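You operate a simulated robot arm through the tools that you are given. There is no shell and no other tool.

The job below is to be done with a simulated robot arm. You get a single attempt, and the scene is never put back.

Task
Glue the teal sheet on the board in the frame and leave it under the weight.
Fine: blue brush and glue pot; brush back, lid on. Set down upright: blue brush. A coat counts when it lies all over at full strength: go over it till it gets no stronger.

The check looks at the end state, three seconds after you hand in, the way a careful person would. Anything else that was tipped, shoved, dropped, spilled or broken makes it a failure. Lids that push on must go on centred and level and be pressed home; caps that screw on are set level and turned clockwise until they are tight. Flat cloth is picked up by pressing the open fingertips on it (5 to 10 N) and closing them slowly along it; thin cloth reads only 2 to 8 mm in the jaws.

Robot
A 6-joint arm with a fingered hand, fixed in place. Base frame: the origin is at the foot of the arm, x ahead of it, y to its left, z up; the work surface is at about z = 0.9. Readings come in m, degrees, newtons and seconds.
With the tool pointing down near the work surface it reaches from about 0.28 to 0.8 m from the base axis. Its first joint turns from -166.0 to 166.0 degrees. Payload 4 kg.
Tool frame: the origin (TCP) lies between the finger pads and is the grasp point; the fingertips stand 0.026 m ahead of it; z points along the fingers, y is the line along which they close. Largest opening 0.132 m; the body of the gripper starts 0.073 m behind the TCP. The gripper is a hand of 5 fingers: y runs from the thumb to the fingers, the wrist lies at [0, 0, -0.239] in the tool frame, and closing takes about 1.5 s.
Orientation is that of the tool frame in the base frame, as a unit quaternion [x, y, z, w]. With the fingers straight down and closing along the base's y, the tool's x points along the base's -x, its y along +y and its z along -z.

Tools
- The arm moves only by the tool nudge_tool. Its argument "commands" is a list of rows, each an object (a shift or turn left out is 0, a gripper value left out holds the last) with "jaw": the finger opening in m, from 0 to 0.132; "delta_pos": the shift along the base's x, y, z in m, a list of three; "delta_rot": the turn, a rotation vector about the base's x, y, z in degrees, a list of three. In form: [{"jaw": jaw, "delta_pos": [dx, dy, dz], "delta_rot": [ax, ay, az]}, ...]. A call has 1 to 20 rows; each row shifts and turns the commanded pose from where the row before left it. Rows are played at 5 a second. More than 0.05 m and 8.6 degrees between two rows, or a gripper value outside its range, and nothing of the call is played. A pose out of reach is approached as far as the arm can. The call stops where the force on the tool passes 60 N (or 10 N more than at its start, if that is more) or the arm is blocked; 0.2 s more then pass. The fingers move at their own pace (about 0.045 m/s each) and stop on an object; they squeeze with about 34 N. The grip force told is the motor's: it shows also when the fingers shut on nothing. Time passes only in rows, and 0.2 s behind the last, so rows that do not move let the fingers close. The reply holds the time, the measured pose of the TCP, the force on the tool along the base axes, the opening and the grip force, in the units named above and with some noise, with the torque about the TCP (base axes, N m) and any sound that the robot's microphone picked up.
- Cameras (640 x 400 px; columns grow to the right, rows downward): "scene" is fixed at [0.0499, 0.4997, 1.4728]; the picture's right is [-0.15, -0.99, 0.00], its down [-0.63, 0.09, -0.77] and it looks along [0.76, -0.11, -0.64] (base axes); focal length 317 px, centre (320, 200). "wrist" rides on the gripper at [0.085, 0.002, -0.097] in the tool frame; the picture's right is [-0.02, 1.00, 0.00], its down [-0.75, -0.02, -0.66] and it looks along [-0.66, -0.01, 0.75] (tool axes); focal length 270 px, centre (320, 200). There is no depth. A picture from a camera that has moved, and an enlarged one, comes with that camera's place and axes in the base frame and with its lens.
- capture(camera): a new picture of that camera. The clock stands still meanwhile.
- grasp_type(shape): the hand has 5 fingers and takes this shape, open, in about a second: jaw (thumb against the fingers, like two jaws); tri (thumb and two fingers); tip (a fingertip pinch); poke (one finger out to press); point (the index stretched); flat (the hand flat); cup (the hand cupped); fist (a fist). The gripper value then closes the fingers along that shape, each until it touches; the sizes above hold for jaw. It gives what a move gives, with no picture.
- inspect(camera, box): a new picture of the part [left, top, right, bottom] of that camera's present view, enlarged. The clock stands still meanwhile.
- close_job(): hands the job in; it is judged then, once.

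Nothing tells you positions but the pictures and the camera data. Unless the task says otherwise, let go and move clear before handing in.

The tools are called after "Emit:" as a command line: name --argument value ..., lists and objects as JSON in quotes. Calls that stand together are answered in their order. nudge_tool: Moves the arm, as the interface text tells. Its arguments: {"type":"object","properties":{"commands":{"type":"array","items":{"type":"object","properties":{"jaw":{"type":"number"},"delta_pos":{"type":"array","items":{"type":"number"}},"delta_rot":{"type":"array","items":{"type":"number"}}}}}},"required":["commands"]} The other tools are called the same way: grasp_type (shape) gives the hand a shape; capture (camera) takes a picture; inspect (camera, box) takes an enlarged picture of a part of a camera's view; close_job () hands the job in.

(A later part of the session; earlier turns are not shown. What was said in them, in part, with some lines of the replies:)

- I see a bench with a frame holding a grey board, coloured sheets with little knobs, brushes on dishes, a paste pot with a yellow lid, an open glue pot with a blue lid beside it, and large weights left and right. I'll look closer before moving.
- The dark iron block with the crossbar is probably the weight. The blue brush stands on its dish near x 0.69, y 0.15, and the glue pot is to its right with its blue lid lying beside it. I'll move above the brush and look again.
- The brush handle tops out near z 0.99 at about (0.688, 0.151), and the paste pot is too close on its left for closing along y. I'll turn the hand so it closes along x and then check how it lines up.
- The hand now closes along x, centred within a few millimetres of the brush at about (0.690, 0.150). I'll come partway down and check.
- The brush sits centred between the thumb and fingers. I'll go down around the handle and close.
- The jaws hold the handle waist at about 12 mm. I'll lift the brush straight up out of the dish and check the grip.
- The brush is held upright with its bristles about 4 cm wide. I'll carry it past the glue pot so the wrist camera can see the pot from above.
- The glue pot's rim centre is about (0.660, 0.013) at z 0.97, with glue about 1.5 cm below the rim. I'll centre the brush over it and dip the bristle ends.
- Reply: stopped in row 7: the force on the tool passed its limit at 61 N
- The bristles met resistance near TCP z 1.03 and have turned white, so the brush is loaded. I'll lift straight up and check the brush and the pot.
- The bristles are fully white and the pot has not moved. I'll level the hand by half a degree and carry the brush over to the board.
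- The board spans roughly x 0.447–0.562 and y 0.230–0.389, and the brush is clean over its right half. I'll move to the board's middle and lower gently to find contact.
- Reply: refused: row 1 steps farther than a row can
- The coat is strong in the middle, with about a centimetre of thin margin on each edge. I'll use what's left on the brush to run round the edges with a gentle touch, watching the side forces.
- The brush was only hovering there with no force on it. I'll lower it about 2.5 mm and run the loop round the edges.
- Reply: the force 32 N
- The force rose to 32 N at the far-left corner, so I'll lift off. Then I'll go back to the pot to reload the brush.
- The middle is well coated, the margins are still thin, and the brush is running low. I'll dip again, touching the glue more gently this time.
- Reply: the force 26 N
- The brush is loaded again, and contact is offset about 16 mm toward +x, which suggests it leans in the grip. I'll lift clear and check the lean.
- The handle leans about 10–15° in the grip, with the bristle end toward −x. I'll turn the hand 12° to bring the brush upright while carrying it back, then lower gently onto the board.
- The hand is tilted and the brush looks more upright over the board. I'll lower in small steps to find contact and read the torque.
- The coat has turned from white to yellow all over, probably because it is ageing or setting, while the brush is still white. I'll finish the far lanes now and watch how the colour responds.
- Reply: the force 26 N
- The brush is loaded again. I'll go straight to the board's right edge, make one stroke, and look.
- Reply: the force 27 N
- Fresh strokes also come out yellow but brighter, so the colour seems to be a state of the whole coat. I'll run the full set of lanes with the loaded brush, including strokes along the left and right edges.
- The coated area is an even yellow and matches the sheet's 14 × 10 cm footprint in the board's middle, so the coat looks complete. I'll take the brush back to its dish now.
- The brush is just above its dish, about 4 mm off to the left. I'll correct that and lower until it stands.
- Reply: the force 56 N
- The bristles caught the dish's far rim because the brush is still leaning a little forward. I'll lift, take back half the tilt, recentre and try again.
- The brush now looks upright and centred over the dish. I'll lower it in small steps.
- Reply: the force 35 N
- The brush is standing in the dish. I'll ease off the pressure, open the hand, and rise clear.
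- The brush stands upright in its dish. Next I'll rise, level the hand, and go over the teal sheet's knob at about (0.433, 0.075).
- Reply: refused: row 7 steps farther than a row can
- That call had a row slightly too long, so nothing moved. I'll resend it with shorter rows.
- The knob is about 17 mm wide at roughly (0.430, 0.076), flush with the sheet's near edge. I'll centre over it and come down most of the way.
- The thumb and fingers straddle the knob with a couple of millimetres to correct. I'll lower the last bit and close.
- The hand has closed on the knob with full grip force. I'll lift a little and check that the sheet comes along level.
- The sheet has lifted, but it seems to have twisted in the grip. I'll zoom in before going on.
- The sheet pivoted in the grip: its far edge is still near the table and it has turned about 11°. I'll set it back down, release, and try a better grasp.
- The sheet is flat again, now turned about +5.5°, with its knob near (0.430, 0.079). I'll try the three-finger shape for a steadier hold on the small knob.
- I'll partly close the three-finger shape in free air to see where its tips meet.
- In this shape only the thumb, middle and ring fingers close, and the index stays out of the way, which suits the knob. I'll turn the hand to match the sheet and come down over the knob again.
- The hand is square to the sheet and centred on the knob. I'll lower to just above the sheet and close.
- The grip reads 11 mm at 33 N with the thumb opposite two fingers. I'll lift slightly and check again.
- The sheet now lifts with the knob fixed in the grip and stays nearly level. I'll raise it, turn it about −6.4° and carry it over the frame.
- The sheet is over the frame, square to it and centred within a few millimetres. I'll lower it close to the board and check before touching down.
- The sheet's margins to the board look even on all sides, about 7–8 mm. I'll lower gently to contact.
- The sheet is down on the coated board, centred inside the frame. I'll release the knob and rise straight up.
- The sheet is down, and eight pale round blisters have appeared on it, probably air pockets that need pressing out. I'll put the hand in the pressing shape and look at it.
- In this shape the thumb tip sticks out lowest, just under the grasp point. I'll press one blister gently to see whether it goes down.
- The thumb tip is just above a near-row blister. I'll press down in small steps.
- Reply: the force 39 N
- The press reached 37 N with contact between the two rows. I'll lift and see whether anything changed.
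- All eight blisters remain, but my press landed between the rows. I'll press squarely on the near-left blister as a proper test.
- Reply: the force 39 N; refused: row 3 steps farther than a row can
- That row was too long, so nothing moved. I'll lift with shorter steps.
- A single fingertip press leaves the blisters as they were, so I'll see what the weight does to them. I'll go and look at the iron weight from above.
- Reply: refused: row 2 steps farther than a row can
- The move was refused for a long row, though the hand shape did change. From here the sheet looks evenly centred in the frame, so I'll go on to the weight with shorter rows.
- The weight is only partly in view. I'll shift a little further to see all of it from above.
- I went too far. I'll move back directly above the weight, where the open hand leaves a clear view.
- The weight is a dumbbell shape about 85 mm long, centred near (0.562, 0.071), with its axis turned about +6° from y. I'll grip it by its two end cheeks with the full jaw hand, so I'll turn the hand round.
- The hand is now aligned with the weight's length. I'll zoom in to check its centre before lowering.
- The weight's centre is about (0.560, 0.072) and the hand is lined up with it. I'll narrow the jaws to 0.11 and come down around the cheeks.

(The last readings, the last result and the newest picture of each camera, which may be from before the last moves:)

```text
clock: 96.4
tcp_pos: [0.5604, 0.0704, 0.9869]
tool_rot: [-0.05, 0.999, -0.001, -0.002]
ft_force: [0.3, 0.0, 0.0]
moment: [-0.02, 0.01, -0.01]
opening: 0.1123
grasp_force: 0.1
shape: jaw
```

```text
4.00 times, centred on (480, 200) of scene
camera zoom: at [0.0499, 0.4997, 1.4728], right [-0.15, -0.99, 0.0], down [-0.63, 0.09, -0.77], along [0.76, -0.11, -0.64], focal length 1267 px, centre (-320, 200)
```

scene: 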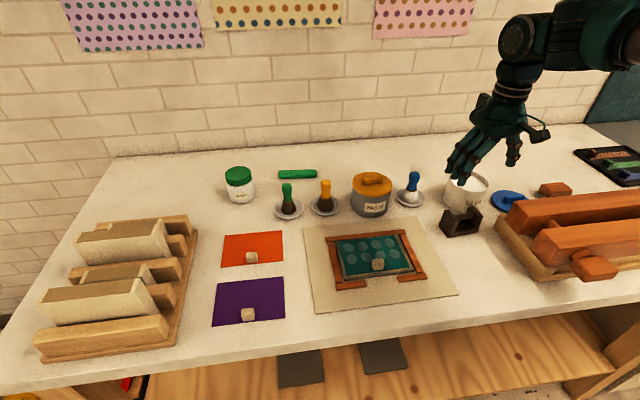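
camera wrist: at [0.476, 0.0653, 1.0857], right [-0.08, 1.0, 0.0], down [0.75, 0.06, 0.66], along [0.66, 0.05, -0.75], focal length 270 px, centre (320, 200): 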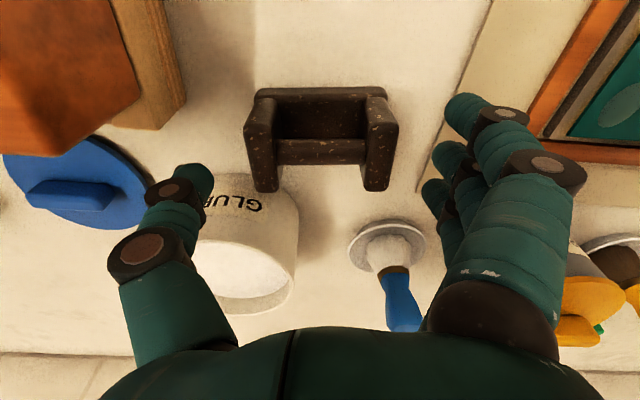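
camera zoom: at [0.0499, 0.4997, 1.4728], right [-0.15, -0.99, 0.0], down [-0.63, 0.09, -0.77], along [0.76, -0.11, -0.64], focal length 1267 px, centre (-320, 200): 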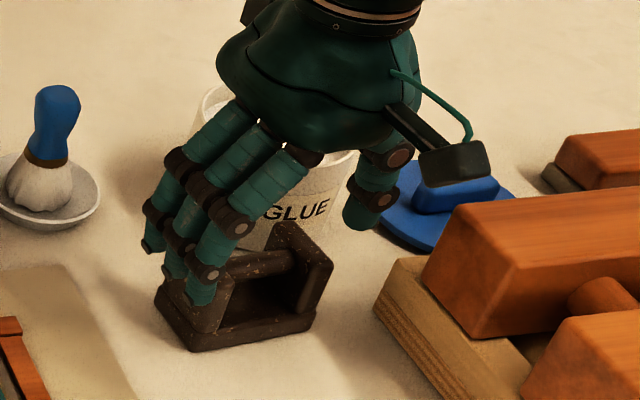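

The jaws straddle the weight evenly. I'll lower to grip height and close on the cheeks.

Emit:
nudge_tool --commands '[{"delta_pos": [0, 0.001, -0.03]}, {"delta_pos": [0, 0, -0.013]}, {}, {"jaw": 0.1}, {"jaw": 0.09}, {"jaw": 0.08}, {"jaw": 0.07}, {}, {}]'

Emit:
capture --camera "wrist"

Emit:
inspect --camera "scene" --box '[410, 150, 550, 250]'

```text
clock: 98.4
tcp_pos: [0.5607, 0.0738, 0.9448]
tool_rot: [-0.049, 0.999, -0.001, -0.001]
ft_force: [-0.6, 0.8, -0.8]
moment: [0.03, 0.01, 0.01]
opening: 0.0625
grasp_force: 0.1
shape: jaw
```

```text
taken
camera wrist: at [0.4764, 0.0668, 1.043], right [-0.08, 1.0, 0.0], down [0.75, 0.06, 0.66], along [0.66, 0.05, -0.75], focal length 270 px, centre (320, 200)
```

wrist: 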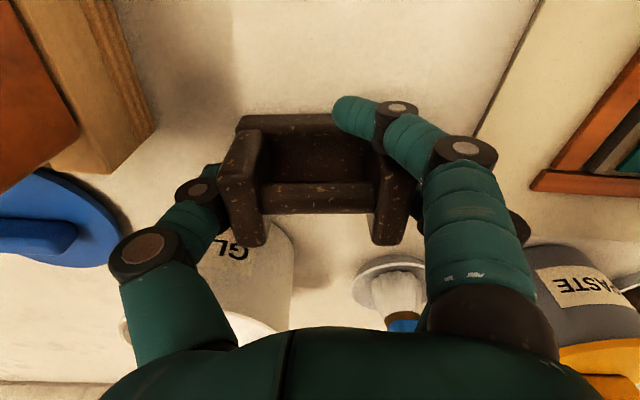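

```text
4.00 times, centred on (480, 200) of scene
camera zoom: at [0.0499, 0.4997, 1.4728], right [-0.15, -0.99, 0.0], down [-0.63, 0.09, -0.77], along [0.76, -0.11, -0.64], focal length 1267 px, centre (-320, 200)
```

zoom: 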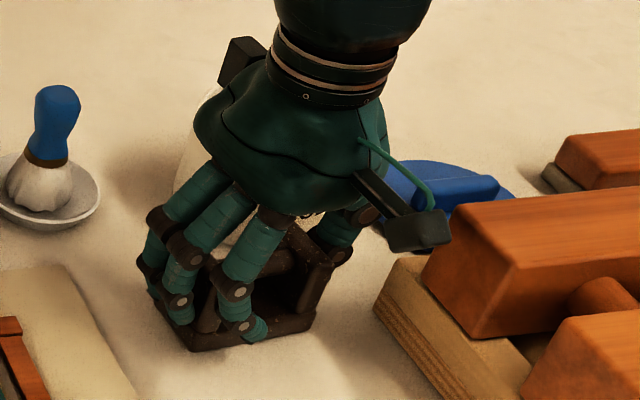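

The fingers are around the cheeks but not squeezing yet. I'll close further to get a firm grip.

Emit:
nudge_tool --commands '[{"jaw": 0.055}, {"jaw": 0.04}, {"jaw": 0.03}, {}, {}]'

Emit:
capture --camera "wrist"

Emit:
inspect --camera "scene" --box '[410, 150, 550, 250]'

```text
clock: 99.6
tcp_pos: [0.5614, 0.0731, 0.9447]
tool_rot: [-0.049, 0.999, -0.001, -0.001]
ft_force: [-0.1, -3.1, -0.3]
moment: [0.13, 0.01, -0.03]
opening: 0.0512
grasp_force: 33.5
shape: jaw
```

```text
taken
camera wrist: at [0.4764, 0.0667, 1.0429], right [-0.08, 1.0, 0.0], down [0.75, 0.06, 0.66], along [0.65, 0.05, -0.75], focal length 270 px, centre (320, 200)
```

wrist: 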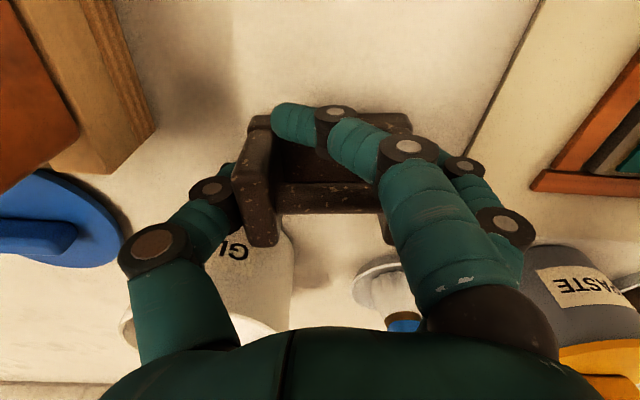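

```text
4.00 times, centred on (480, 200) of scene
camera zoom: at [0.0499, 0.4997, 1.4728], right [-0.15, -0.99, 0.0], down [-0.63, 0.09, -0.77], along [0.76, -0.11, -0.64], focal length 1267 px, centre (-320, 200)
```

zoom: 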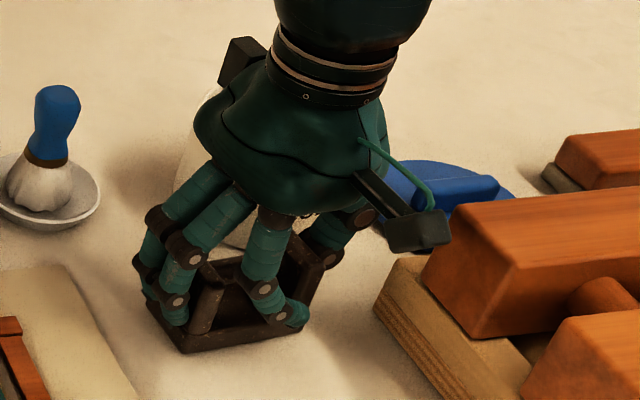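

The cheeks are gripped at 33 N, and the weight slid a few millimetres toward the fingers. I'll lift it slightly and check.

Emit:
nudge_tool --commands '[{"delta_pos": [0, 0, 0.01]}, {"delta_pos": [0, 0, 0.02]}, {}]'

Emit:
capture --camera "wrist"

Emit:
inspect --camera "scene" --box '[410, 150, 550, 250]'

```text
clock: 100.4
tcp_pos: [0.5606, 0.0736, 0.9762]
tool_rot: [-0.05, 0.999, -0.002, -0.002]
ft_force: [-0.5, -1.3, -10.4]
moment: [-0.05, -0.02, 0.02]
opening: 0.0505
grasp_force: 33.7
shape: jaw
```

```text
taken
camera wrist: at [0.4764, 0.0667, 1.0727], right [-0.08, 1.0, 0.0], down [0.75, 0.06, 0.66], along [0.65, 0.05, -0.75], focal length 270 px, centre (320, 200)
```

wrist: 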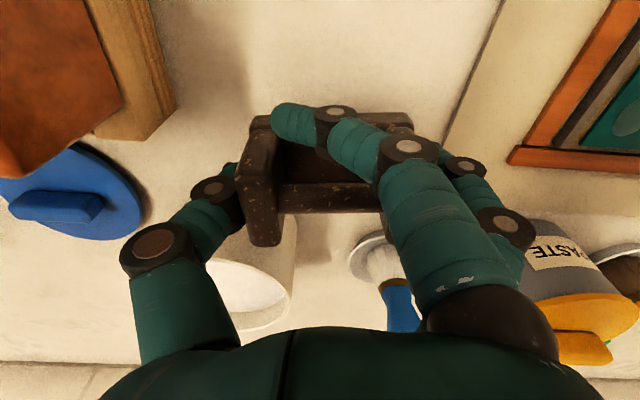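

```text
4.00 times, centred on (480, 200) of scene
camera zoom: at [0.0499, 0.4997, 1.4728], right [-0.15, -0.99, 0.0], down [-0.63, 0.09, -0.77], along [0.76, -0.11, -0.64], focal length 1267 px, centre (-320, 200)
```

zoom: 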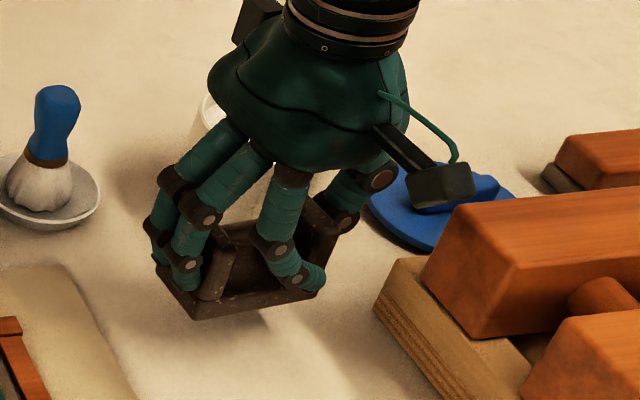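

The weight is up and level at about 1 kg. I'll carry it over the frame, turning it square, to set it behind the knob.

Emit:
nudge_tool --commands '[{"delta_pos": [0, 0, 0.03]}, {"delta_pos": [0, 0, 0.025]}, {"delta_pos": [-0.0077, 0.046, 0], "delta_rot": [0, 0, -2.9]}, {"delta_pos": [-0.0077, 0.046, 0], "delta_rot": [0, 0, -2.9]}, {"delta_pos": [-0.0077, 0.046, 0]}, {"delta_pos": [-0.0077, 0.046, 0]}, {"delta_pos": [-0.0077, 0.046, 0]}, {}]'

Emit:
capture --camera "wrist"

Emit:
inspect --camera "scene" --box '[310, 170, 470, 290]'

```text
clock: 102.2
tcp_pos: [0.5226, 0.3047, 1.0309]
tool_rot: [0.001, 1.0, 0.0, 0.0]
ft_force: [0.1, -0.3, -9.7]
moment: [-0.06, 0.02, 0.03]
opening: 0.0496
grasp_force: 34.1
shape: jaw
```

```text
taken
camera wrist: at [0.4376, 0.3066, 1.1278], right [0.02, 1.0, 0.0], down [0.75, -0.02, 0.66], along [0.66, -0.02, -0.75], focal length 270 px, centre (320, 200)
```

wrist: 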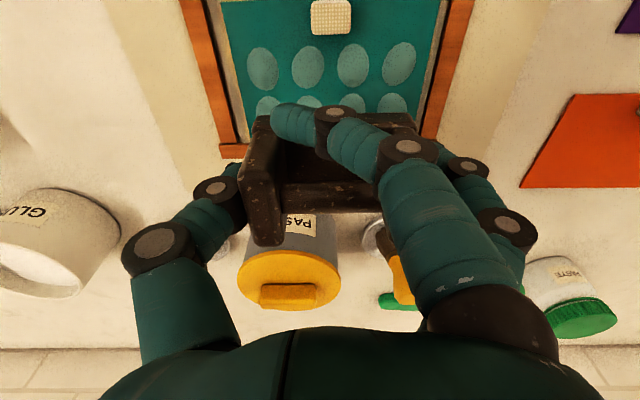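

```text
3.33 times, centred on (390, 230) of scene
camera zoom: at [0.0499, 0.4997, 1.4728], right [-0.15, -0.99, 0.0], down [-0.63, 0.09, -0.77], along [0.76, -0.11, -0.64], focal length 1056 px, centre (87, 100)
```

zoom: 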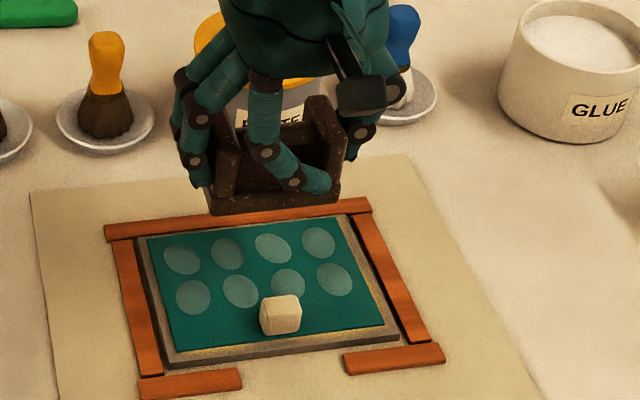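

The weight is square and centred on the sheet behind the knob. I'll lower it in stages.

Emit:
nudge_tool --commands '[{"delta_pos": [0.0015, 0.0005, -0.035]}, {"delta_pos": [0, 0, -0.025]}, {}]'

Emit:
capture --camera "wrist"

Emit:
inspect --camera "scene" --box '[310, 180, 450, 285]'

```text
clock: 103.0
tcp_pos: [0.5226, 0.3042, 0.97]
tool_rot: [0.0, 1.0, -0.001, -0.001]
ft_force: [0.7, -0.1, -8.3]
moment: [-0.07, -0.02, -0.03]
opening: 0.0499
grasp_force: 33.6
shape: jaw
```

```text
taken
camera wrist: at [0.439, 0.3055, 1.0678], right [0.02, 1.0, 0.0], down [0.75, -0.02, 0.66], along [0.66, -0.02, -0.75], focal length 270 px, centre (320, 200)
```

wrist: 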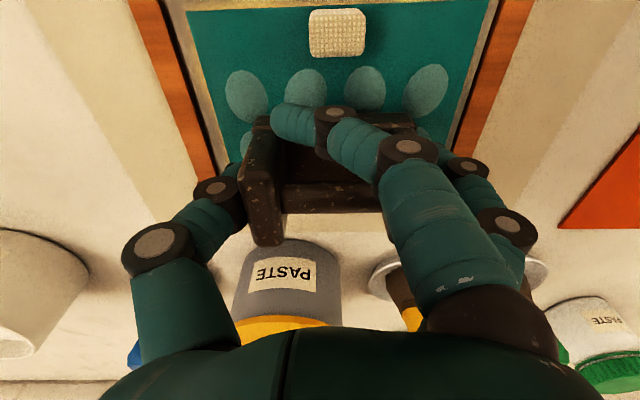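

```text
3.81 times, centred on (380, 232) of scene
camera zoom: at [0.0499, 0.4997, 1.4728], right [-0.15, -0.99, 0.0], down [-0.63, 0.09, -0.77], along [0.76, -0.11, -0.64], focal length 1206 px, centre (91, 76)
```

zoom: 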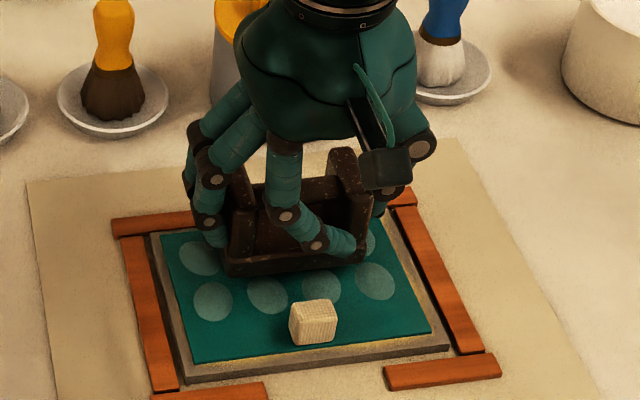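

The weight hovers a centimetre above the sheet, clear of the knob. I'll set it down gently.

Emit:
nudge_tool --commands '[{"delta_pos": [0, 0, -0.008]}, {"delta_pos": [0, 0, -0.004]}, {"delta_pos": [0, 0, -0.002]}, {}]'

Emit:
inspect --camera "scene" --box '[310, 180, 450, 285]'

```text
clock: 104.0
tcp_pos: [0.5241, 0.3019, 0.9592]
tool_rot: [0.001, 1.0, 0.001, 0.001]
ft_force: [-1.6, -3.4, 25.3]
moment: [0.24, 0.02, 0.04]
opening: 0.0488
grasp_force: 33.9
shape: jaw
```

```text
3.81 times, centred on (380, 232) of scene
camera zoom: at [0.0499, 0.4997, 1.4728], right [-0.15, -0.99, 0.0], down [-0.63, 0.09, -0.77], along [0.76, -0.11, -0.64], focal length 1206 px, centre (91, 76)
```

zoom: 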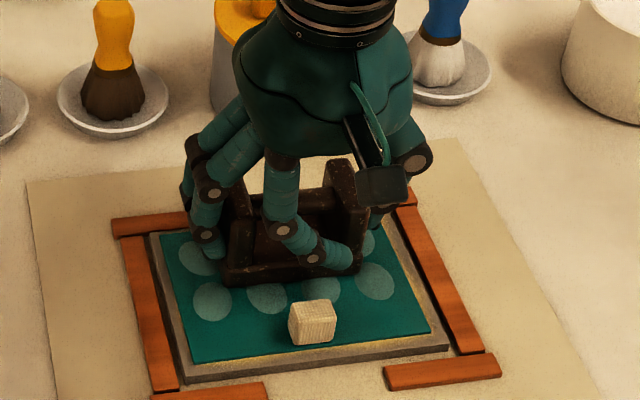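

The weight is resting on the sheet. I'll ease off, open the hand wide, and rise.

Emit:
nudge_tool --commands '[{"delta_pos": [0, 0, 0.002]}, {"jaw": 0.065}, {"jaw": 0.08}, {"jaw": 0.095}, {"jaw": 0.11}, {"jaw": 0.12}, {}, {"delta_pos": [0, 0, 0.03]}, {"delta_pos": [0, 0, 0.045]}, {"delta_pos": [0, 0, 0.045]}, {}]'

Emit:
inspect --camera "scene" --box '[310, 190, 450, 295]'

Emit:
capture --camera "wrist"

```text
clock: 106.4
tcp_pos: [0.5243, 0.3032, 1.0788]
tool_rot: [0.0, 1.0, -0.001, -0.001]
ft_force: [-0.1, 0.6, 0.7]
moment: [0.0, 0.03, 0.02]
opening: 0.1195
grasp_force: 0.0
shape: jaw
```

```text
3.81 times, centred on (380, 242) of scene
camera zoom: at [0.0499, 0.4997, 1.4728], right [-0.15, -0.99, 0.0], down [-0.63, 0.09, -0.77], along [0.76, -0.11, -0.64], focal length 1206 px, centre (91, 38)
```

zoom: 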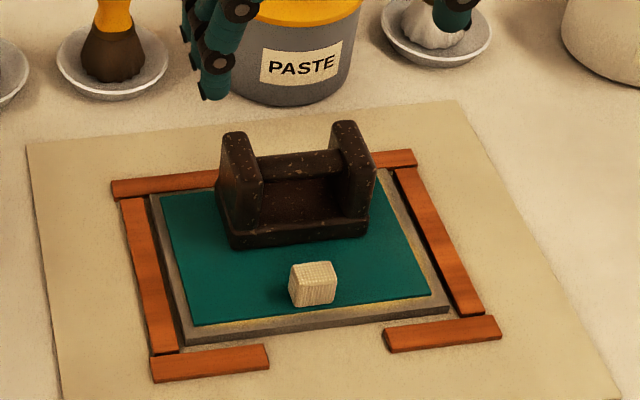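

```text
taken
camera wrist: at [0.44, 0.3055, 1.1767], right [0.02, 1.0, 0.0], down [0.75, -0.02, 0.66], along [0.66, -0.02, -0.75], focal length 270 px, centre (320, 200)
```

wrist: 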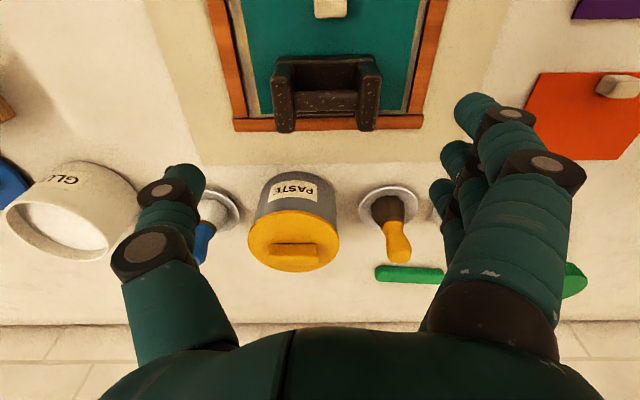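

The blisters are gone and the sheet lies flat under the weight. Next is the glue pot's lid: I'll turn the hand to close along x again and move over toward the lid.

Emit:
nudge_tool --commands '[{"delta_pos": [0, 0, 0.04]}, {"jaw": 0.08, "delta_pos": [0.0096, -0.0383, 0], "delta_rot": [0, 0, -8.2]}, {"delta_pos": [0.0096, -0.0383, 0], "delta_rot": [0, 0, -8.2]}, {"delta_pos": [0.0096, -0.0383, 0], "delta_rot": [0, 0, -8.2]}, {"delta_pos": [0.0096, -0.0383, 0], "delta_rot": [0, 0, -8.2]}, {"delta_pos": [0.0096, -0.0383, 0], "delta_rot": [0, 0, -8.2]}, {"delta_pos": [0.0096, -0.0383, 0], "delta_rot": [0, 0, -8.2]}, {"delta_pos": [0.0096, -0.0383, 0], "delta_rot": [0, 0, -8.2]}, {"delta_pos": [0.0096, -0.0383, 0], "delta_rot": [0, 0, -8.2]}, {"delta_pos": [0.0096, -0.0383, 0], "delta_rot": [0, 0, -8.2]}, {"delta_pos": [0.0096, -0.0383, 0], "delta_rot": [0, 0, -8.2]}, {"delta_rot": [0, 0, -8.0]}, {}]'

Emit:
grasp_type --shape "tri"

Emit:
capture --camera "wrist"

Emit:
capture --camera "scene"

```text
clock: 109.2
tcp_pos: [0.6193, -0.0787, 1.1179]
tool_rot: [0.709, 0.705, 0.0, -0.002]
ft_force: [0.9, 0.6, -0.4]
moment: [-0.02, -0.02, -0.02]
opening: 0.0805
grasp_force: 0.0
shape: jaw
```

```text
clock: 110.1
tcp_pos: [0.6203, -0.0789, 1.1167]
tool_rot: [0.708, 0.706, 0.001, -0.001]
ft_force: [-0.7, -0.6, -0.4]
moment: [0.0, -0.01, 0.0]
opening: 0.1318
grasp_force: 0.1
shape: tri
```

```text
taken
camera wrist: at [0.6212, 0.0057, 1.215], right [1.0, -0.02, 0.0], down [-0.02, -0.75, 0.66], along [-0.02, -0.66, -0.75], focal length 270 px, centre (320, 200)
```

wrist: 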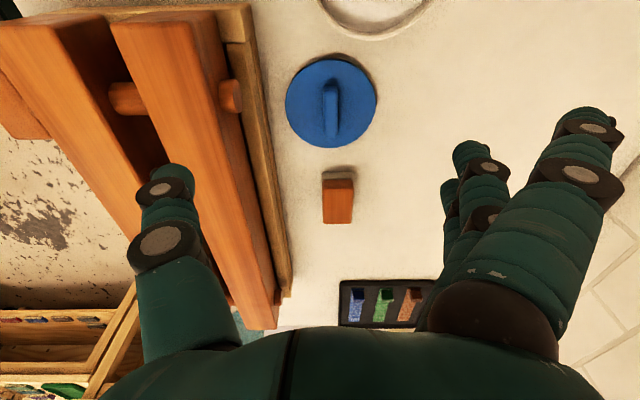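

```text
taken
```

scene: 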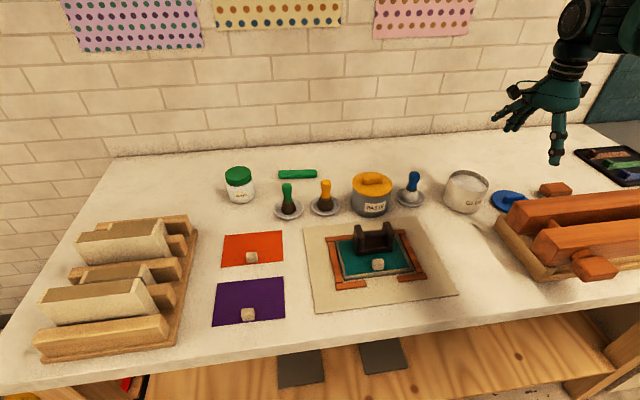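

The blue lid lies at about (0.630, −0.116) with its bar handle running along y. I'll centre over the handle with the three-finger grip and come partway down.

Emit:
nudge_tool --commands '[{"jaw": 0.055, "delta_pos": [0.0095, -0.0376, 0]}, {"delta_pos": [0, 0, -0.045]}, {"delta_pos": [0, 0, -0.045]}, {"delta_pos": [0, 0, -0.045]}, {}, {}]'

Emit:
capture --camera "wrist"

Emit:
inspect --camera "scene" --box '[440, 140, 600, 240]'

```text
clock: 111.5
tcp_pos: [0.6309, -0.1169, 0.9842]
tool_rot: [0.707, 0.707, 0.0, -0.002]
ft_force: [-0.3, -0.6, -1.0]
moment: [-0.03, 0.0, -0.04]
opening: 0.0554
grasp_force: 0.1
shape: tri
```

```text
taken
camera wrist: at [0.6319, -0.0318, 1.0809], right [1.0, -0.02, 0.0], down [-0.02, -0.75, 0.66], along [-0.02, -0.66, -0.75], focal length 270 px, centre (320, 200)
```

wrist: 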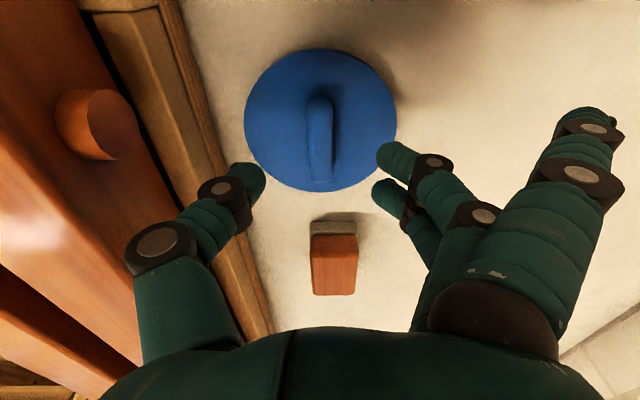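

```text
4.00 times, centred on (520, 190) of scene
camera zoom: at [0.0499, 0.4997, 1.4728], right [-0.15, -0.99, 0.0], down [-0.63, 0.09, -0.77], along [0.76, -0.11, -0.64], focal length 1267 px, centre (-480, 240)
```

zoom: 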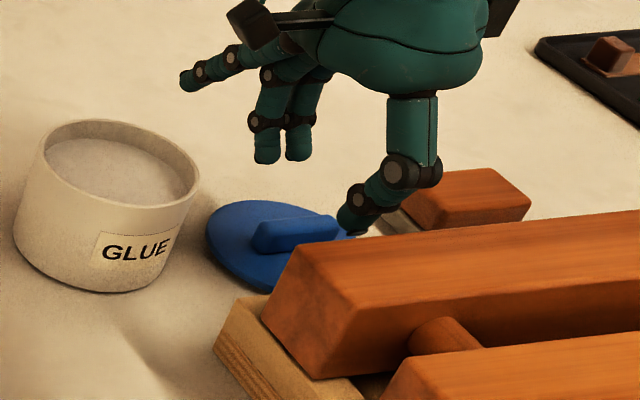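

The hand is centred on the handle within a couple of millimetres. I'll go down to the handle and close.

Emit:
nudge_tool --commands '[{"delta_pos": [-0.0012, 0.0015, -0.03]}, {"delta_pos": [0, 0, -0.012]}, {}]'

Emit:
capture --camera "wrist"

Emit:
inspect --camera "scene" --box '[460, 150, 560, 220]'

```text
clock: 112.3
tcp_pos: [0.6284, -0.1151, 0.9433]
tool_rot: [0.708, 0.706, 0.0, -0.002]
ft_force: [0.8, -0.6, -0.3]
moment: [0.02, 0.02, -0.02]
opening: 0.0558
grasp_force: 0.0
shape: tri
```

```text
taken
camera wrist: at [0.6302, -0.0304, 1.0389], right [1.0, -0.02, 0.0], down [-0.02, -0.75, 0.66], along [-0.02, -0.66, -0.75], focal length 270 px, centre (320, 200)
```

wrist: 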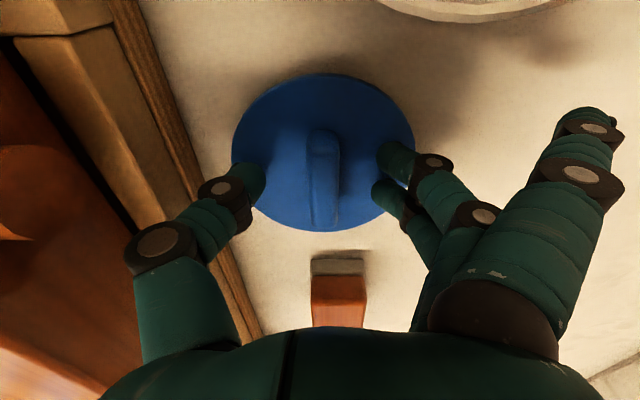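

```text
5.71 times, centred on (510, 185) of scene
camera zoom: at [0.0499, 0.4997, 1.4728], right [-0.15, -0.99, 0.0], down [-0.63, 0.09, -0.77], along [0.76, -0.11, -0.64], focal length 1809 px, centre (-766, 286)
```

zoom: 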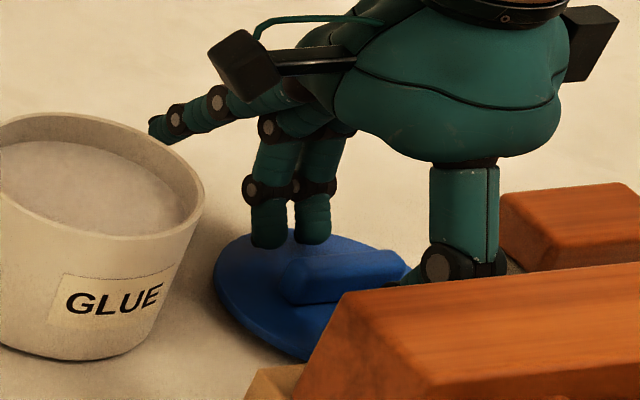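

The handle sits midway between thumb and fingers. I'll lower 3 mm more and close.

Emit:
nudge_tool --commands '[{"delta_pos": [0.0005, 0, -0.0035]}, {"jaw": 0.04}, {"jaw": 0.025}, {"jaw": 0.015}, {"jaw": 0.005}, {}, {}, {}]'

Emit:
capture --camera "wrist"

Emit:
inspect --camera "scene" --box '[460, 150, 560, 220]'

```text
clock: 114.1
tcp_pos: [0.6293, -0.1147, 0.9373]
tool_rot: [0.708, 0.706, 0.0, -0.001]
ft_force: [-0.7, -0.1, 0.9]
moment: [0.02, -0.06, -0.05]
opening: 0.0134
grasp_force: 34.0
shape: tri
```

```text
taken
camera wrist: at [0.6305, -0.0308, 1.0355], right [1.0, -0.02, 0.0], down [-0.02, -0.75, 0.66], along [-0.02, -0.66, -0.75], focal length 270 px, centre (320, 200)
```

wrist: 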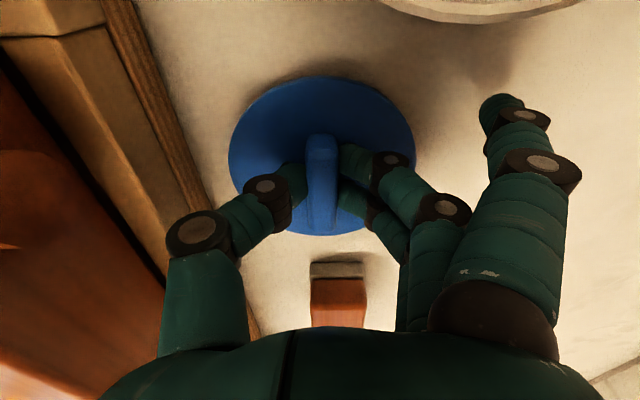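

```text
5.71 times, centred on (510, 185) of scene
camera zoom: at [0.0499, 0.4997, 1.4728], right [-0.15, -0.99, 0.0], down [-0.63, 0.09, -0.77], along [0.76, -0.11, -0.64], focal length 1809 px, centre (-766, 286)
```

zoom: 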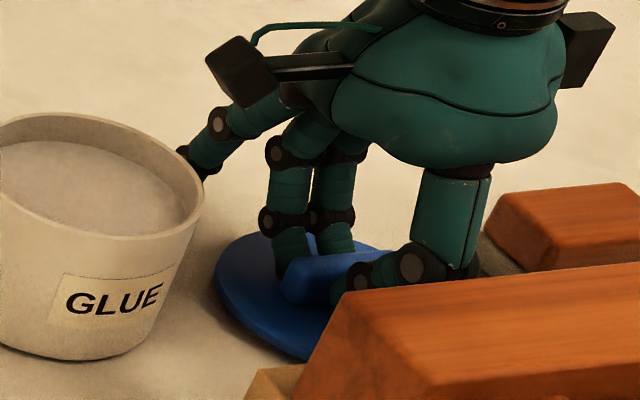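

The handle is gripped at 34 N. I'll lift a little and check the lid hangs level.

Emit:
nudge_tool --commands '[{"delta_pos": [0, 0, 0.01]}, {"delta_pos": [0, 0, 0.025]}, {"delta_pos": [0, 0, 0.025]}, {}]'

Emit:
capture --camera "wrist"

Emit:
inspect --camera "scene" --box '[440, 130, 560, 220]'

```text
clock: 115.1
tcp_pos: [0.6281, -0.1141, 0.9979]
tool_rot: [0.707, 0.707, 0.0, -0.002]
ft_force: [0.1, -0.3, -0.7]
moment: [-0.04, -0.04, 0.01]
opening: 0.0136
grasp_force: 34.1
shape: tri
```

```text
taken
camera wrist: at [0.6303, -0.0311, 1.0962], right [1.0, -0.02, 0.0], down [-0.02, -0.75, 0.66], along [-0.02, -0.66, -0.75], focal length 270 px, centre (320, 200)
```

wrist: 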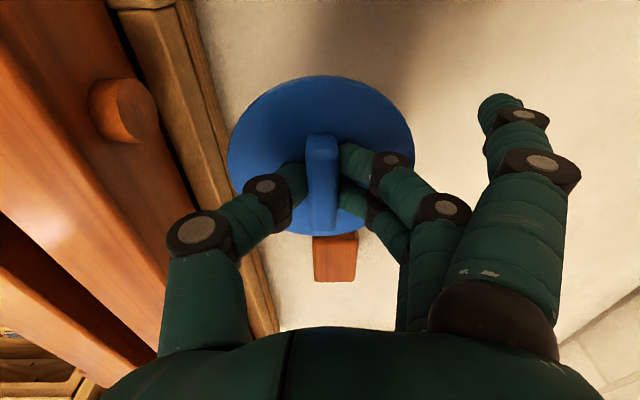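

```text
4.44 times, centred on (500, 175) of scene
camera zoom: at [0.0499, 0.4997, 1.4728], right [-0.15, -0.99, 0.0], down [-0.63, 0.09, -0.77], along [0.76, -0.11, -0.64], focal length 1407 px, centre (-480, 311)
```

zoom: 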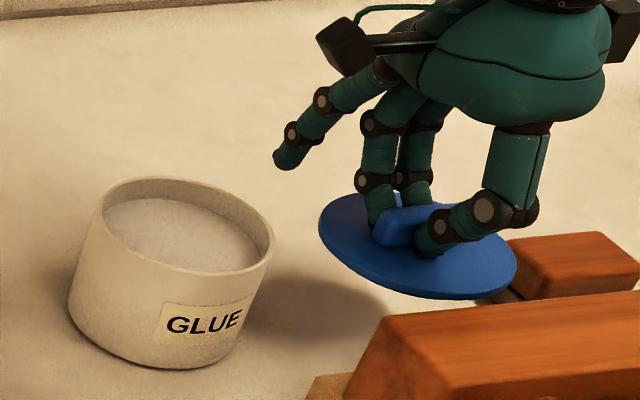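

The lid is level and steady. Before placing it I want the pot's rim centre more exactly, so I'll zoom in on the pot.

Emit:
inspect --camera "scene" --box '[440, 160, 504, 220]'

Emit:
nudge_tool --commands '[{"delta_pos": [0, 0, 0.045]}, {"delta_pos": [0, 0, 0.045]}, {}]'

Emit:
capture --camera "wrist"

```text
6.67 times, centred on (472, 190) of scene
camera zoom: at [0.0499, 0.4997, 1.4728], right [-0.15, -0.99, 0.0], down [-0.63, 0.09, -0.77], along [0.76, -0.11, -0.64], focal length 2111 px, centre (-693, 267)
```

zoom: 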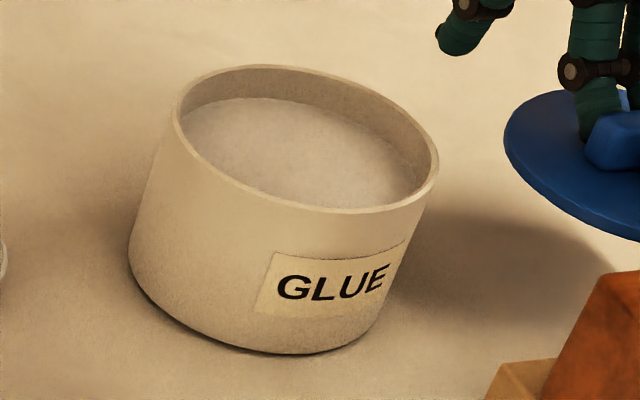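

```text
clock: 115.9
tcp_pos: [0.6284, -0.1157, 1.0889]
tool_rot: [0.708, 0.706, 0.0, -0.001]
ft_force: [-0.2, -0.1, 0.0]
moment: [-0.02, 0.02, 0.0]
opening: 0.0135
grasp_force: 34.3
shape: tri
```

```text
taken
camera wrist: at [0.6301, -0.0306, 1.1858], right [1.0, -0.02, 0.0], down [-0.02, -0.75, 0.66], along [-0.02, -0.66, -0.75], focal length 270 px, centre (320, 200)
```

wrist: 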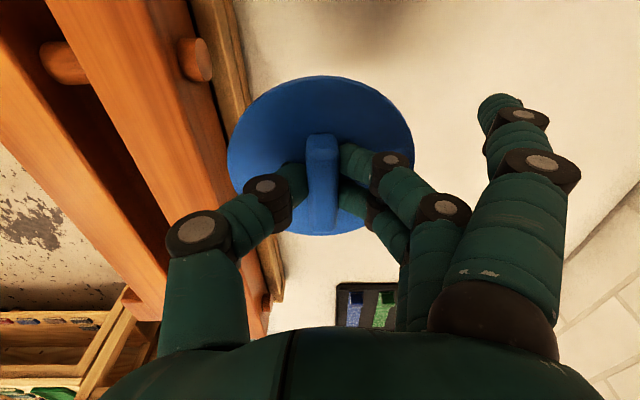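

The pot's rim centre comes out near (0.659, 0.0155) at z 0.975, and the lid's centre sits about (+1, −6.5) mm from the grasp point. I'll bring the lid over the pot, hovering, and compare the edges.

Emit:
nudge_tool --commands '[{"delta_pos": [0.0074, 0.0344, 0]}, {"delta_pos": [0.0074, 0.0344, 0]}, {"delta_pos": [0.0074, 0.0344, 0]}, {"delta_pos": [0.0074, 0.0345, 0]}, {"delta_pos": [0, 0, -0.04]}, {}]'

Emit:
capture --camera "wrist"

Emit:
inspect --camera "scene" --box '[430, 130, 514, 210]'

```text
clock: 117.3
tcp_pos: [0.6568, 0.0226, 1.0479]
tool_rot: [0.708, 0.706, 0.0, -0.001]
ft_force: [-0.4, 0.5, 0.0]
moment: [0.0, 0.0, 0.01]
opening: 0.0136
grasp_force: 34.1
shape: tri
```

```text
taken
camera wrist: at [0.6591, 0.1071, 1.1455], right [1.0, -0.02, 0.0], down [-0.02, -0.75, 0.66], along [-0.02, -0.66, -0.75], focal length 270 px, centre (320, 200)
```

wrist: 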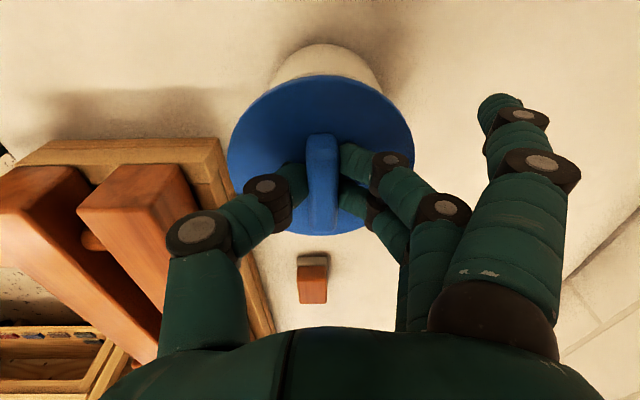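

```text
5.00 times, centred on (472, 170) of scene
camera zoom: at [0.0499, 0.4997, 1.4728], right [-0.15, -0.99, 0.0], down [-0.63, 0.09, -0.77], along [0.76, -0.11, -0.64], focal length 1583 px, centre (-440, 350)
```

zoom: 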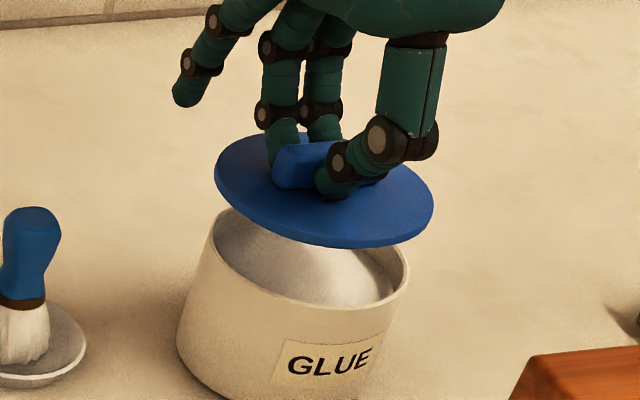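

The lid hovers over the pot. I'll zoom on the strip of pot visible behind the lid to fix the pot's centre better.

Emit:
inspect --camera "wrist" --box '[240, 30, 400, 130]'

Emit:
inspect --camera "scene" --box '[452, 155, 520, 215]'

```text
4.00 times, centred on (320, 80) of wrist
camera zoom: at [0.6591, 0.1071, 1.1455], right [1.0, -0.02, 0.0], down [-0.02, -0.75, 0.66], along [-0.02, -0.66, -0.75], focal length 1081 px, centre (320, 680)
```

zoom: 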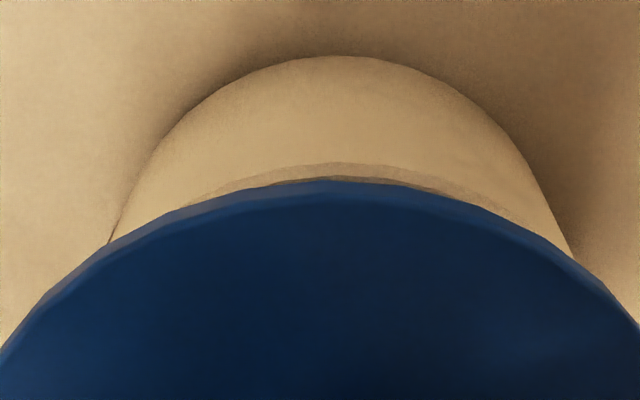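

```text
6.67 times, centred on (486, 185) of scene
camera zoom: at [0.0499, 0.4997, 1.4728], right [-0.15, -0.99, 0.0], down [-0.63, 0.09, -0.77], along [0.76, -0.11, -0.64], focal length 2111 px, centre (-787, 300)
```

zoom: 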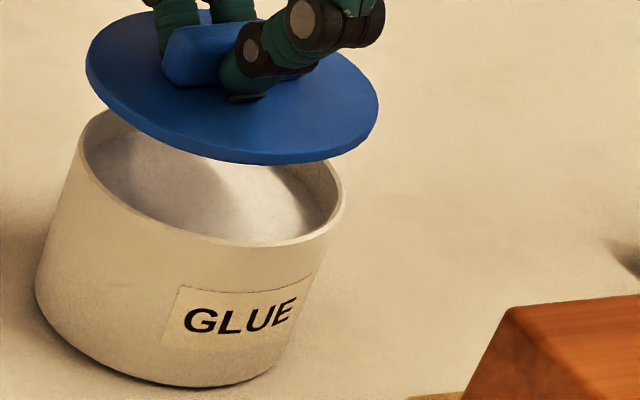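

The pot's centre is closer to (0.660, 0.009), so the lid needs to move about +2 mm in x and −7 mm in y. I'll shift and lower to just above the rim.

Emit:
nudge_tool --commands '[{"delta_pos": [0.002, -0.0073, 0]}, {"delta_pos": [0, 0, -0.025]}, {}]'

Emit:
inspect --camera "wrist" --box '[240, 30, 400, 130]'

Emit:
inspect --camera "scene" --box '[440, 155, 508, 215]'

```text
clock: 118.1
tcp_pos: [0.6592, 0.0149, 1.0234]
tool_rot: [0.708, 0.706, 0.0, -0.002]
ft_force: [0.5, -0.3, -0.7]
moment: [0.02, -0.02, 0.03]
opening: 0.0136
grasp_force: 34.0
shape: tri
```

```text
4.00 times, centred on (320, 80) of wrist
camera zoom: at [0.6614, 0.0993, 1.1204], right [1.0, -0.02, 0.0], down [-0.02, -0.75, 0.66], along [-0.02, -0.66, -0.75], focal length 1081 px, centre (320, 680)
```

zoom: 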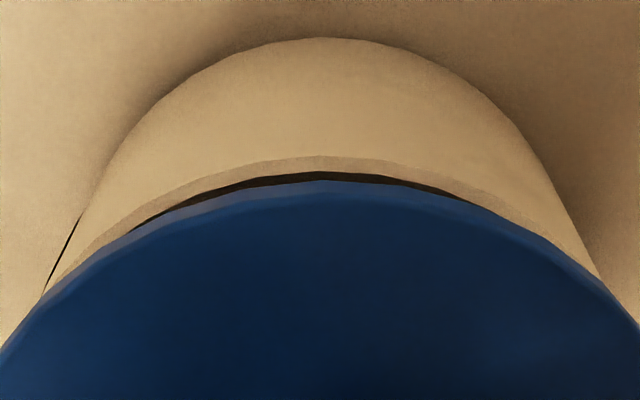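

```text
6.67 times, centred on (474, 185) of scene
camera zoom: at [0.0499, 0.4997, 1.4728], right [-0.15, -0.99, 0.0], down [-0.63, 0.09, -0.77], along [0.76, -0.11, -0.64], focal length 2111 px, centre (-707, 300)
```

zoom: 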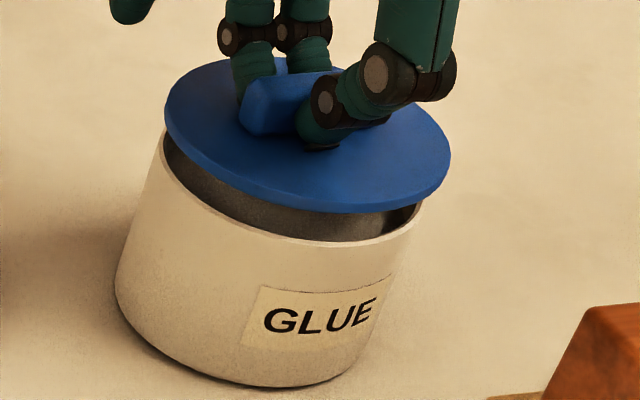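

Lid and pot now look concentric from both cameras, to about a millimetre. I'll lower gently onto the rim.

Emit:
nudge_tool --commands '[{"delta_pos": [0, -0.0008, -0.008]}, {"delta_pos": [0, 0, -0.003]}, {"delta_pos": [0, 0, -0.002]}, {}]'

Emit:
inspect --camera "scene" --box '[440, 155, 508, 215]'

Emit:
inspect --camera "wrist" --box '[240, 30, 400, 130]'

```text
clock: 119.1
tcp_pos: [0.6592, 0.0131, 1.0096]
tool_rot: [0.708, 0.706, 0.0, -0.001]
ft_force: [0.4, 0.0, 0.8]
moment: [0.05, 0.01, -0.03]
opening: 0.0136
grasp_force: 33.6
shape: tri
```

```text
6.67 times, centred on (474, 185) of scene
camera zoom: at [0.0499, 0.4997, 1.4728], right [-0.15, -0.99, 0.0], down [-0.63, 0.09, -0.77], along [0.76, -0.11, -0.64], focal length 2111 px, centre (-707, 300)
```

zoom: 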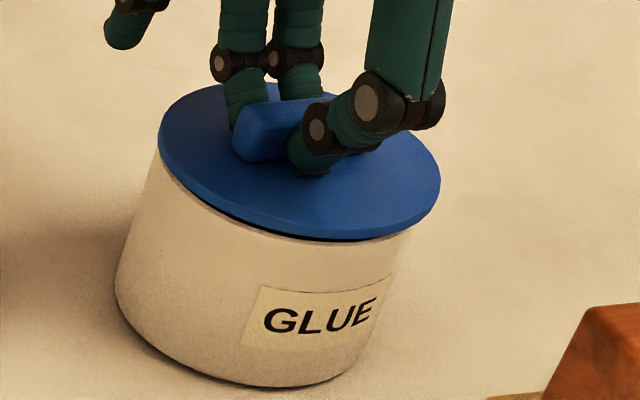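

```text
4.00 times, centred on (320, 80) of wrist
camera zoom: at [0.6618, 0.0984, 1.1076], right [1.0, -0.02, 0.0], down [-0.02, -0.75, 0.66], along [-0.02, -0.66, -0.75], focal length 1081 px, centre (320, 680)
```

zoom: 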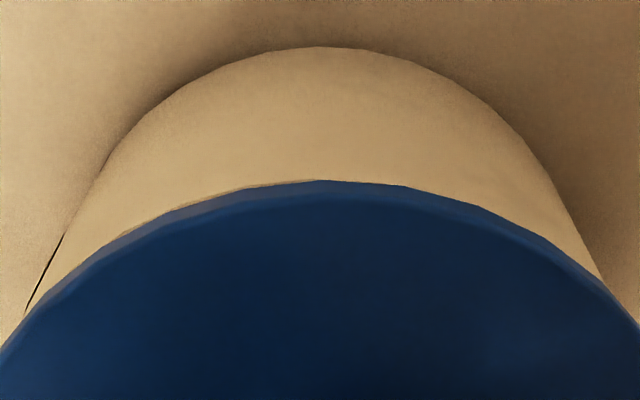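

The lid is a millimetre or two above the rim and still centred. I'll continue down in small steps until it seats.

Emit:
nudge_tool --commands '[{"delta_pos": [0, 0, -0.002]}, {"delta_pos": [0, 0, -0.002]}, {}]'

Emit:
inspect --camera "scene" --box '[440, 155, 508, 215]'

```text
clock: 119.9
tcp_pos: [0.6601, 0.0141, 1.0077]
tool_rot: [0.707, 0.707, 0.0, -0.002]
ft_force: [-6.6, 3.1, 8.4]
moment: [0.06, -0.02, 0.02]
opening: 0.0135
grasp_force: 33.5
shape: tri
heard: snap
```

```text
6.67 times, centred on (474, 185) of scene
camera zoom: at [0.0499, 0.4997, 1.4728], right [-0.15, -0.99, 0.0], down [-0.63, 0.09, -0.77], along [0.76, -0.11, -0.64], focal length 2111 px, centre (-707, 300)
```

zoom: 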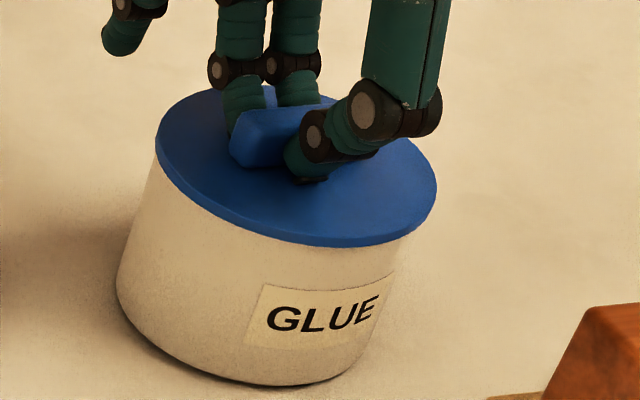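

A snap was heard and the lid sits flush. I'll press a touch more to be sure it is home, then release and rise.

Emit:
nudge_tool --commands '[{"delta_pos": [0, 0, -0.002]}, {"delta_pos": [0, 0, -0.001]}, {}]'

Emit:
inspect --camera "scene" --box '[440, 155, 508, 215]'

```text
clock: 120.7
tcp_pos: [0.6606, 0.014, 1.0052]
tool_rot: [0.708, 0.706, 0.002, 0.0]
ft_force: [-6.4, 3.9, 42.0]
moment: [0.03, 0.27, 0.01]
opening: 0.0157
grasp_force: 34.7
shape: tri
```

```text
6.67 times, centred on (474, 185) of scene
camera zoom: at [0.0499, 0.4997, 1.4728], right [-0.15, -0.99, 0.0], down [-0.63, 0.09, -0.77], along [0.76, -0.11, -0.64], focal length 2111 px, centre (-707, 300)
```

zoom: 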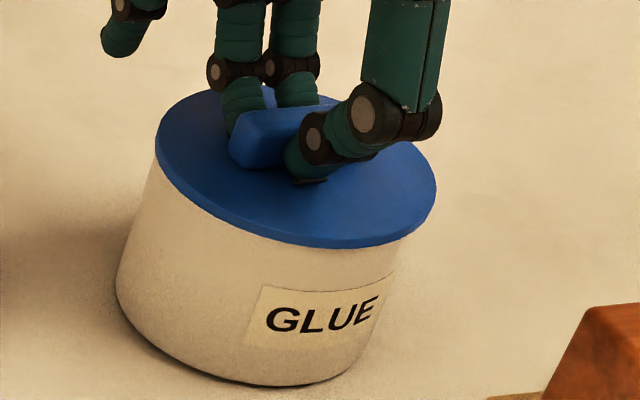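

The lid took 42 N with no further movement, so it's home. I'll ease off, open the fingers, and rise clear.

Emit:
nudge_tool --commands '[{"delta_pos": [0, 0, 0.003]}, {"jaw": 0.02}, {"jaw": 0.03}, {"jaw": 0.045}, {"jaw": 0.055}, {}, {"delta_pos": [0, 0, 0.03]}, {"delta_pos": [0, 0, 0.045]}, {"delta_pos": [-0.02, 0, 0.04]}, {}]'

Emit:
capture --camera "scene"

Emit:
inspect --camera "scene" --box '[310, 160, 510, 300]'

Emit:
inspect --camera "scene" --box '[380, 155, 510, 235]'

```text
clock: 122.9
tcp_pos: [0.6414, 0.0143, 1.122]
tool_rot: [0.707, 0.707, 0.0, -0.002]
ft_force: [-0.4, 0.1, 0.2]
moment: [0.01, 0.0, -0.01]
opening: 0.0545
grasp_force: 0.0
shape: tri
```

```text
taken
```

scene: 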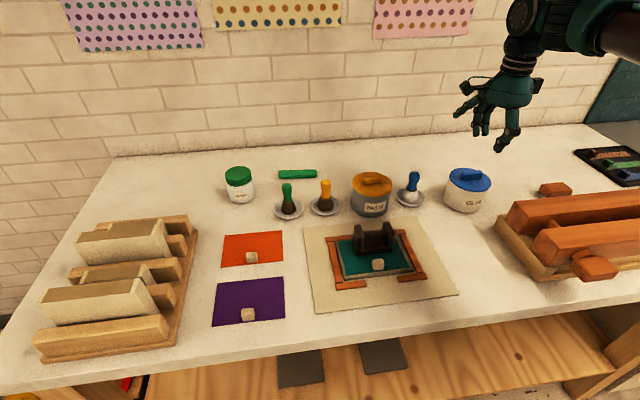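

```text
2.86 times, centred on (410, 230) of scene
camera zoom: at [0.0499, 0.4997, 1.4728], right [-0.15, -0.99, 0.0], down [-0.63, 0.09, -0.77], along [0.76, -0.11, -0.64], focal length 905 px, centre (63, 114)
```

zoom: 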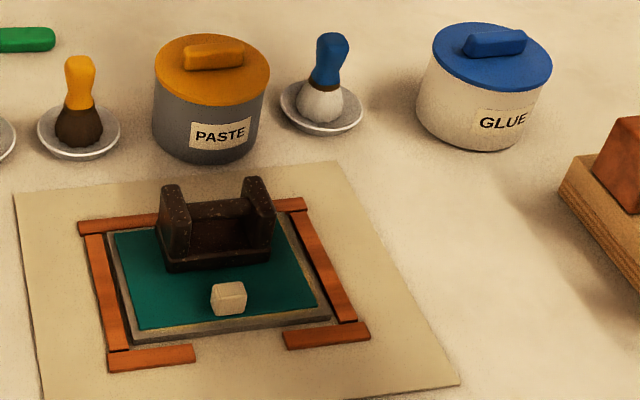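

```text
4.92 times, centred on (445, 195) of scene
camera zoom: at [0.0499, 0.4997, 1.4728], right [-0.15, -0.99, 0.0], down [-0.63, 0.09, -0.77], along [0.76, -0.11, -0.64], focal length 1559 px, centre (-295, 225)
```

zoom: 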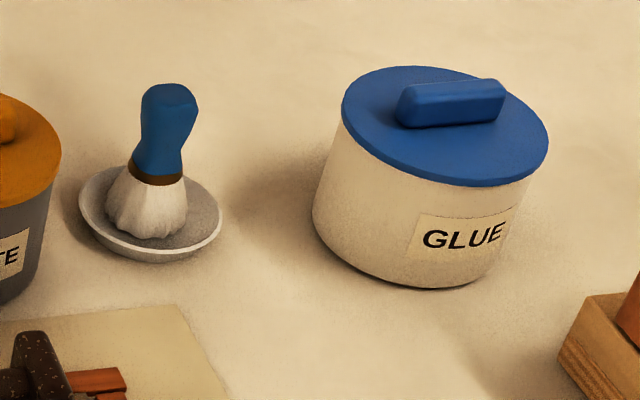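

The lid is on level, the brush stands upright in its dish, and the sheet lies flat under the weight. I'll take one last close look at the frame before handing in.

Emit:
inspect --camera "scene" --box '[320, 205, 440, 295]'

Emit:
nudge_tool --commands '[{"delta_pos": [-0.04, 0.0, 0.02]}, {"delta_pos": [-0.04, 0.0, 0.02]}, {"delta_pos": [-0.04, 0.0, 0.02]}, {}]'

Emit:
capture --camera "scene"

```text
4.44 times, centred on (380, 250) of scene
camera zoom: at [0.0499, 0.4997, 1.4728], right [-0.15, -0.99, 0.0], down [-0.63, 0.09, -0.77], along [0.76, -0.11, -0.64], focal length 1407 px, centre (53, -22)
```

zoom: 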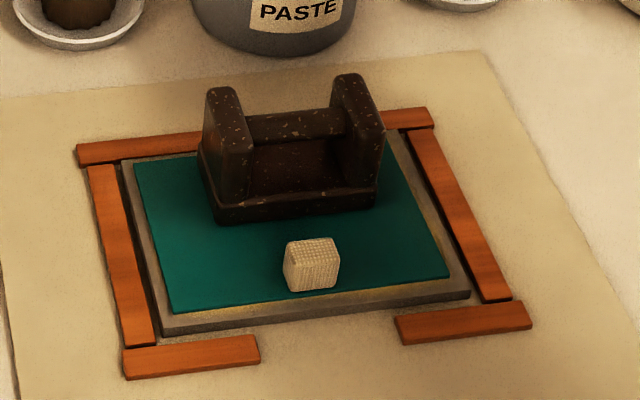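

```text
clock: 123.9
tcp_pos: [0.5207, 0.0143, 1.1814]
tool_rot: [0.708, 0.706, 0.0, -0.002]
ft_force: [-0.1, -0.3, 1.5]
moment: [-0.01, 0.0, 0.01]
opening: 0.0547
grasp_force: 0.1
shape: tri
```

```text
taken
```

scene: 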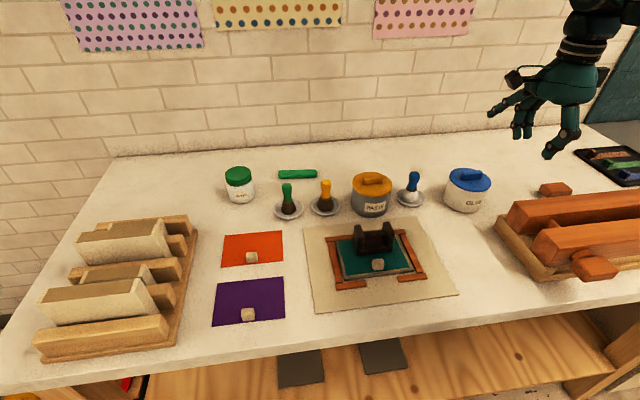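

The teal sheet is in the frame under the weight, the brush is upright in its dish, the lid has snapped on, and the arm is clear. I'm handing the job in.

Emit:
close_job

```text
The job is handed in.
```

I've handed the job in: the teal sheet is glued on the board in the frame, lying flat under the iron weight. I don't have the result of the check.

- **Coat:** I brushed the board with the blue brush, dipping three times, until the coat looked no stronger. Partway through, the coat turned from white to yellow and stayed yellow. I took that as full strength and went on, but it could instead mean the glue had started to set before the sheet went down.
- **Sheet:** The sheet is square and centred, with a margin of about 7–8 mm to the board on each side. My first grip on the knob twisted it, so I set it back down and picked it up again. Eight pale blisters showed once it was laid; pressing with a fingertip didn't shift them, but all of them were gone after I set the weight on.
- **Brush:** It is back in its own dish, standing upright. On the first try it caught the dish rim, so I lifted, straightened it and set it down again.
- **Glue pot:** The lid is on level and centred. It snapped home and took 42 N with no further movement.

I saw nothing else tipped, moved or spilled in the last pictures.
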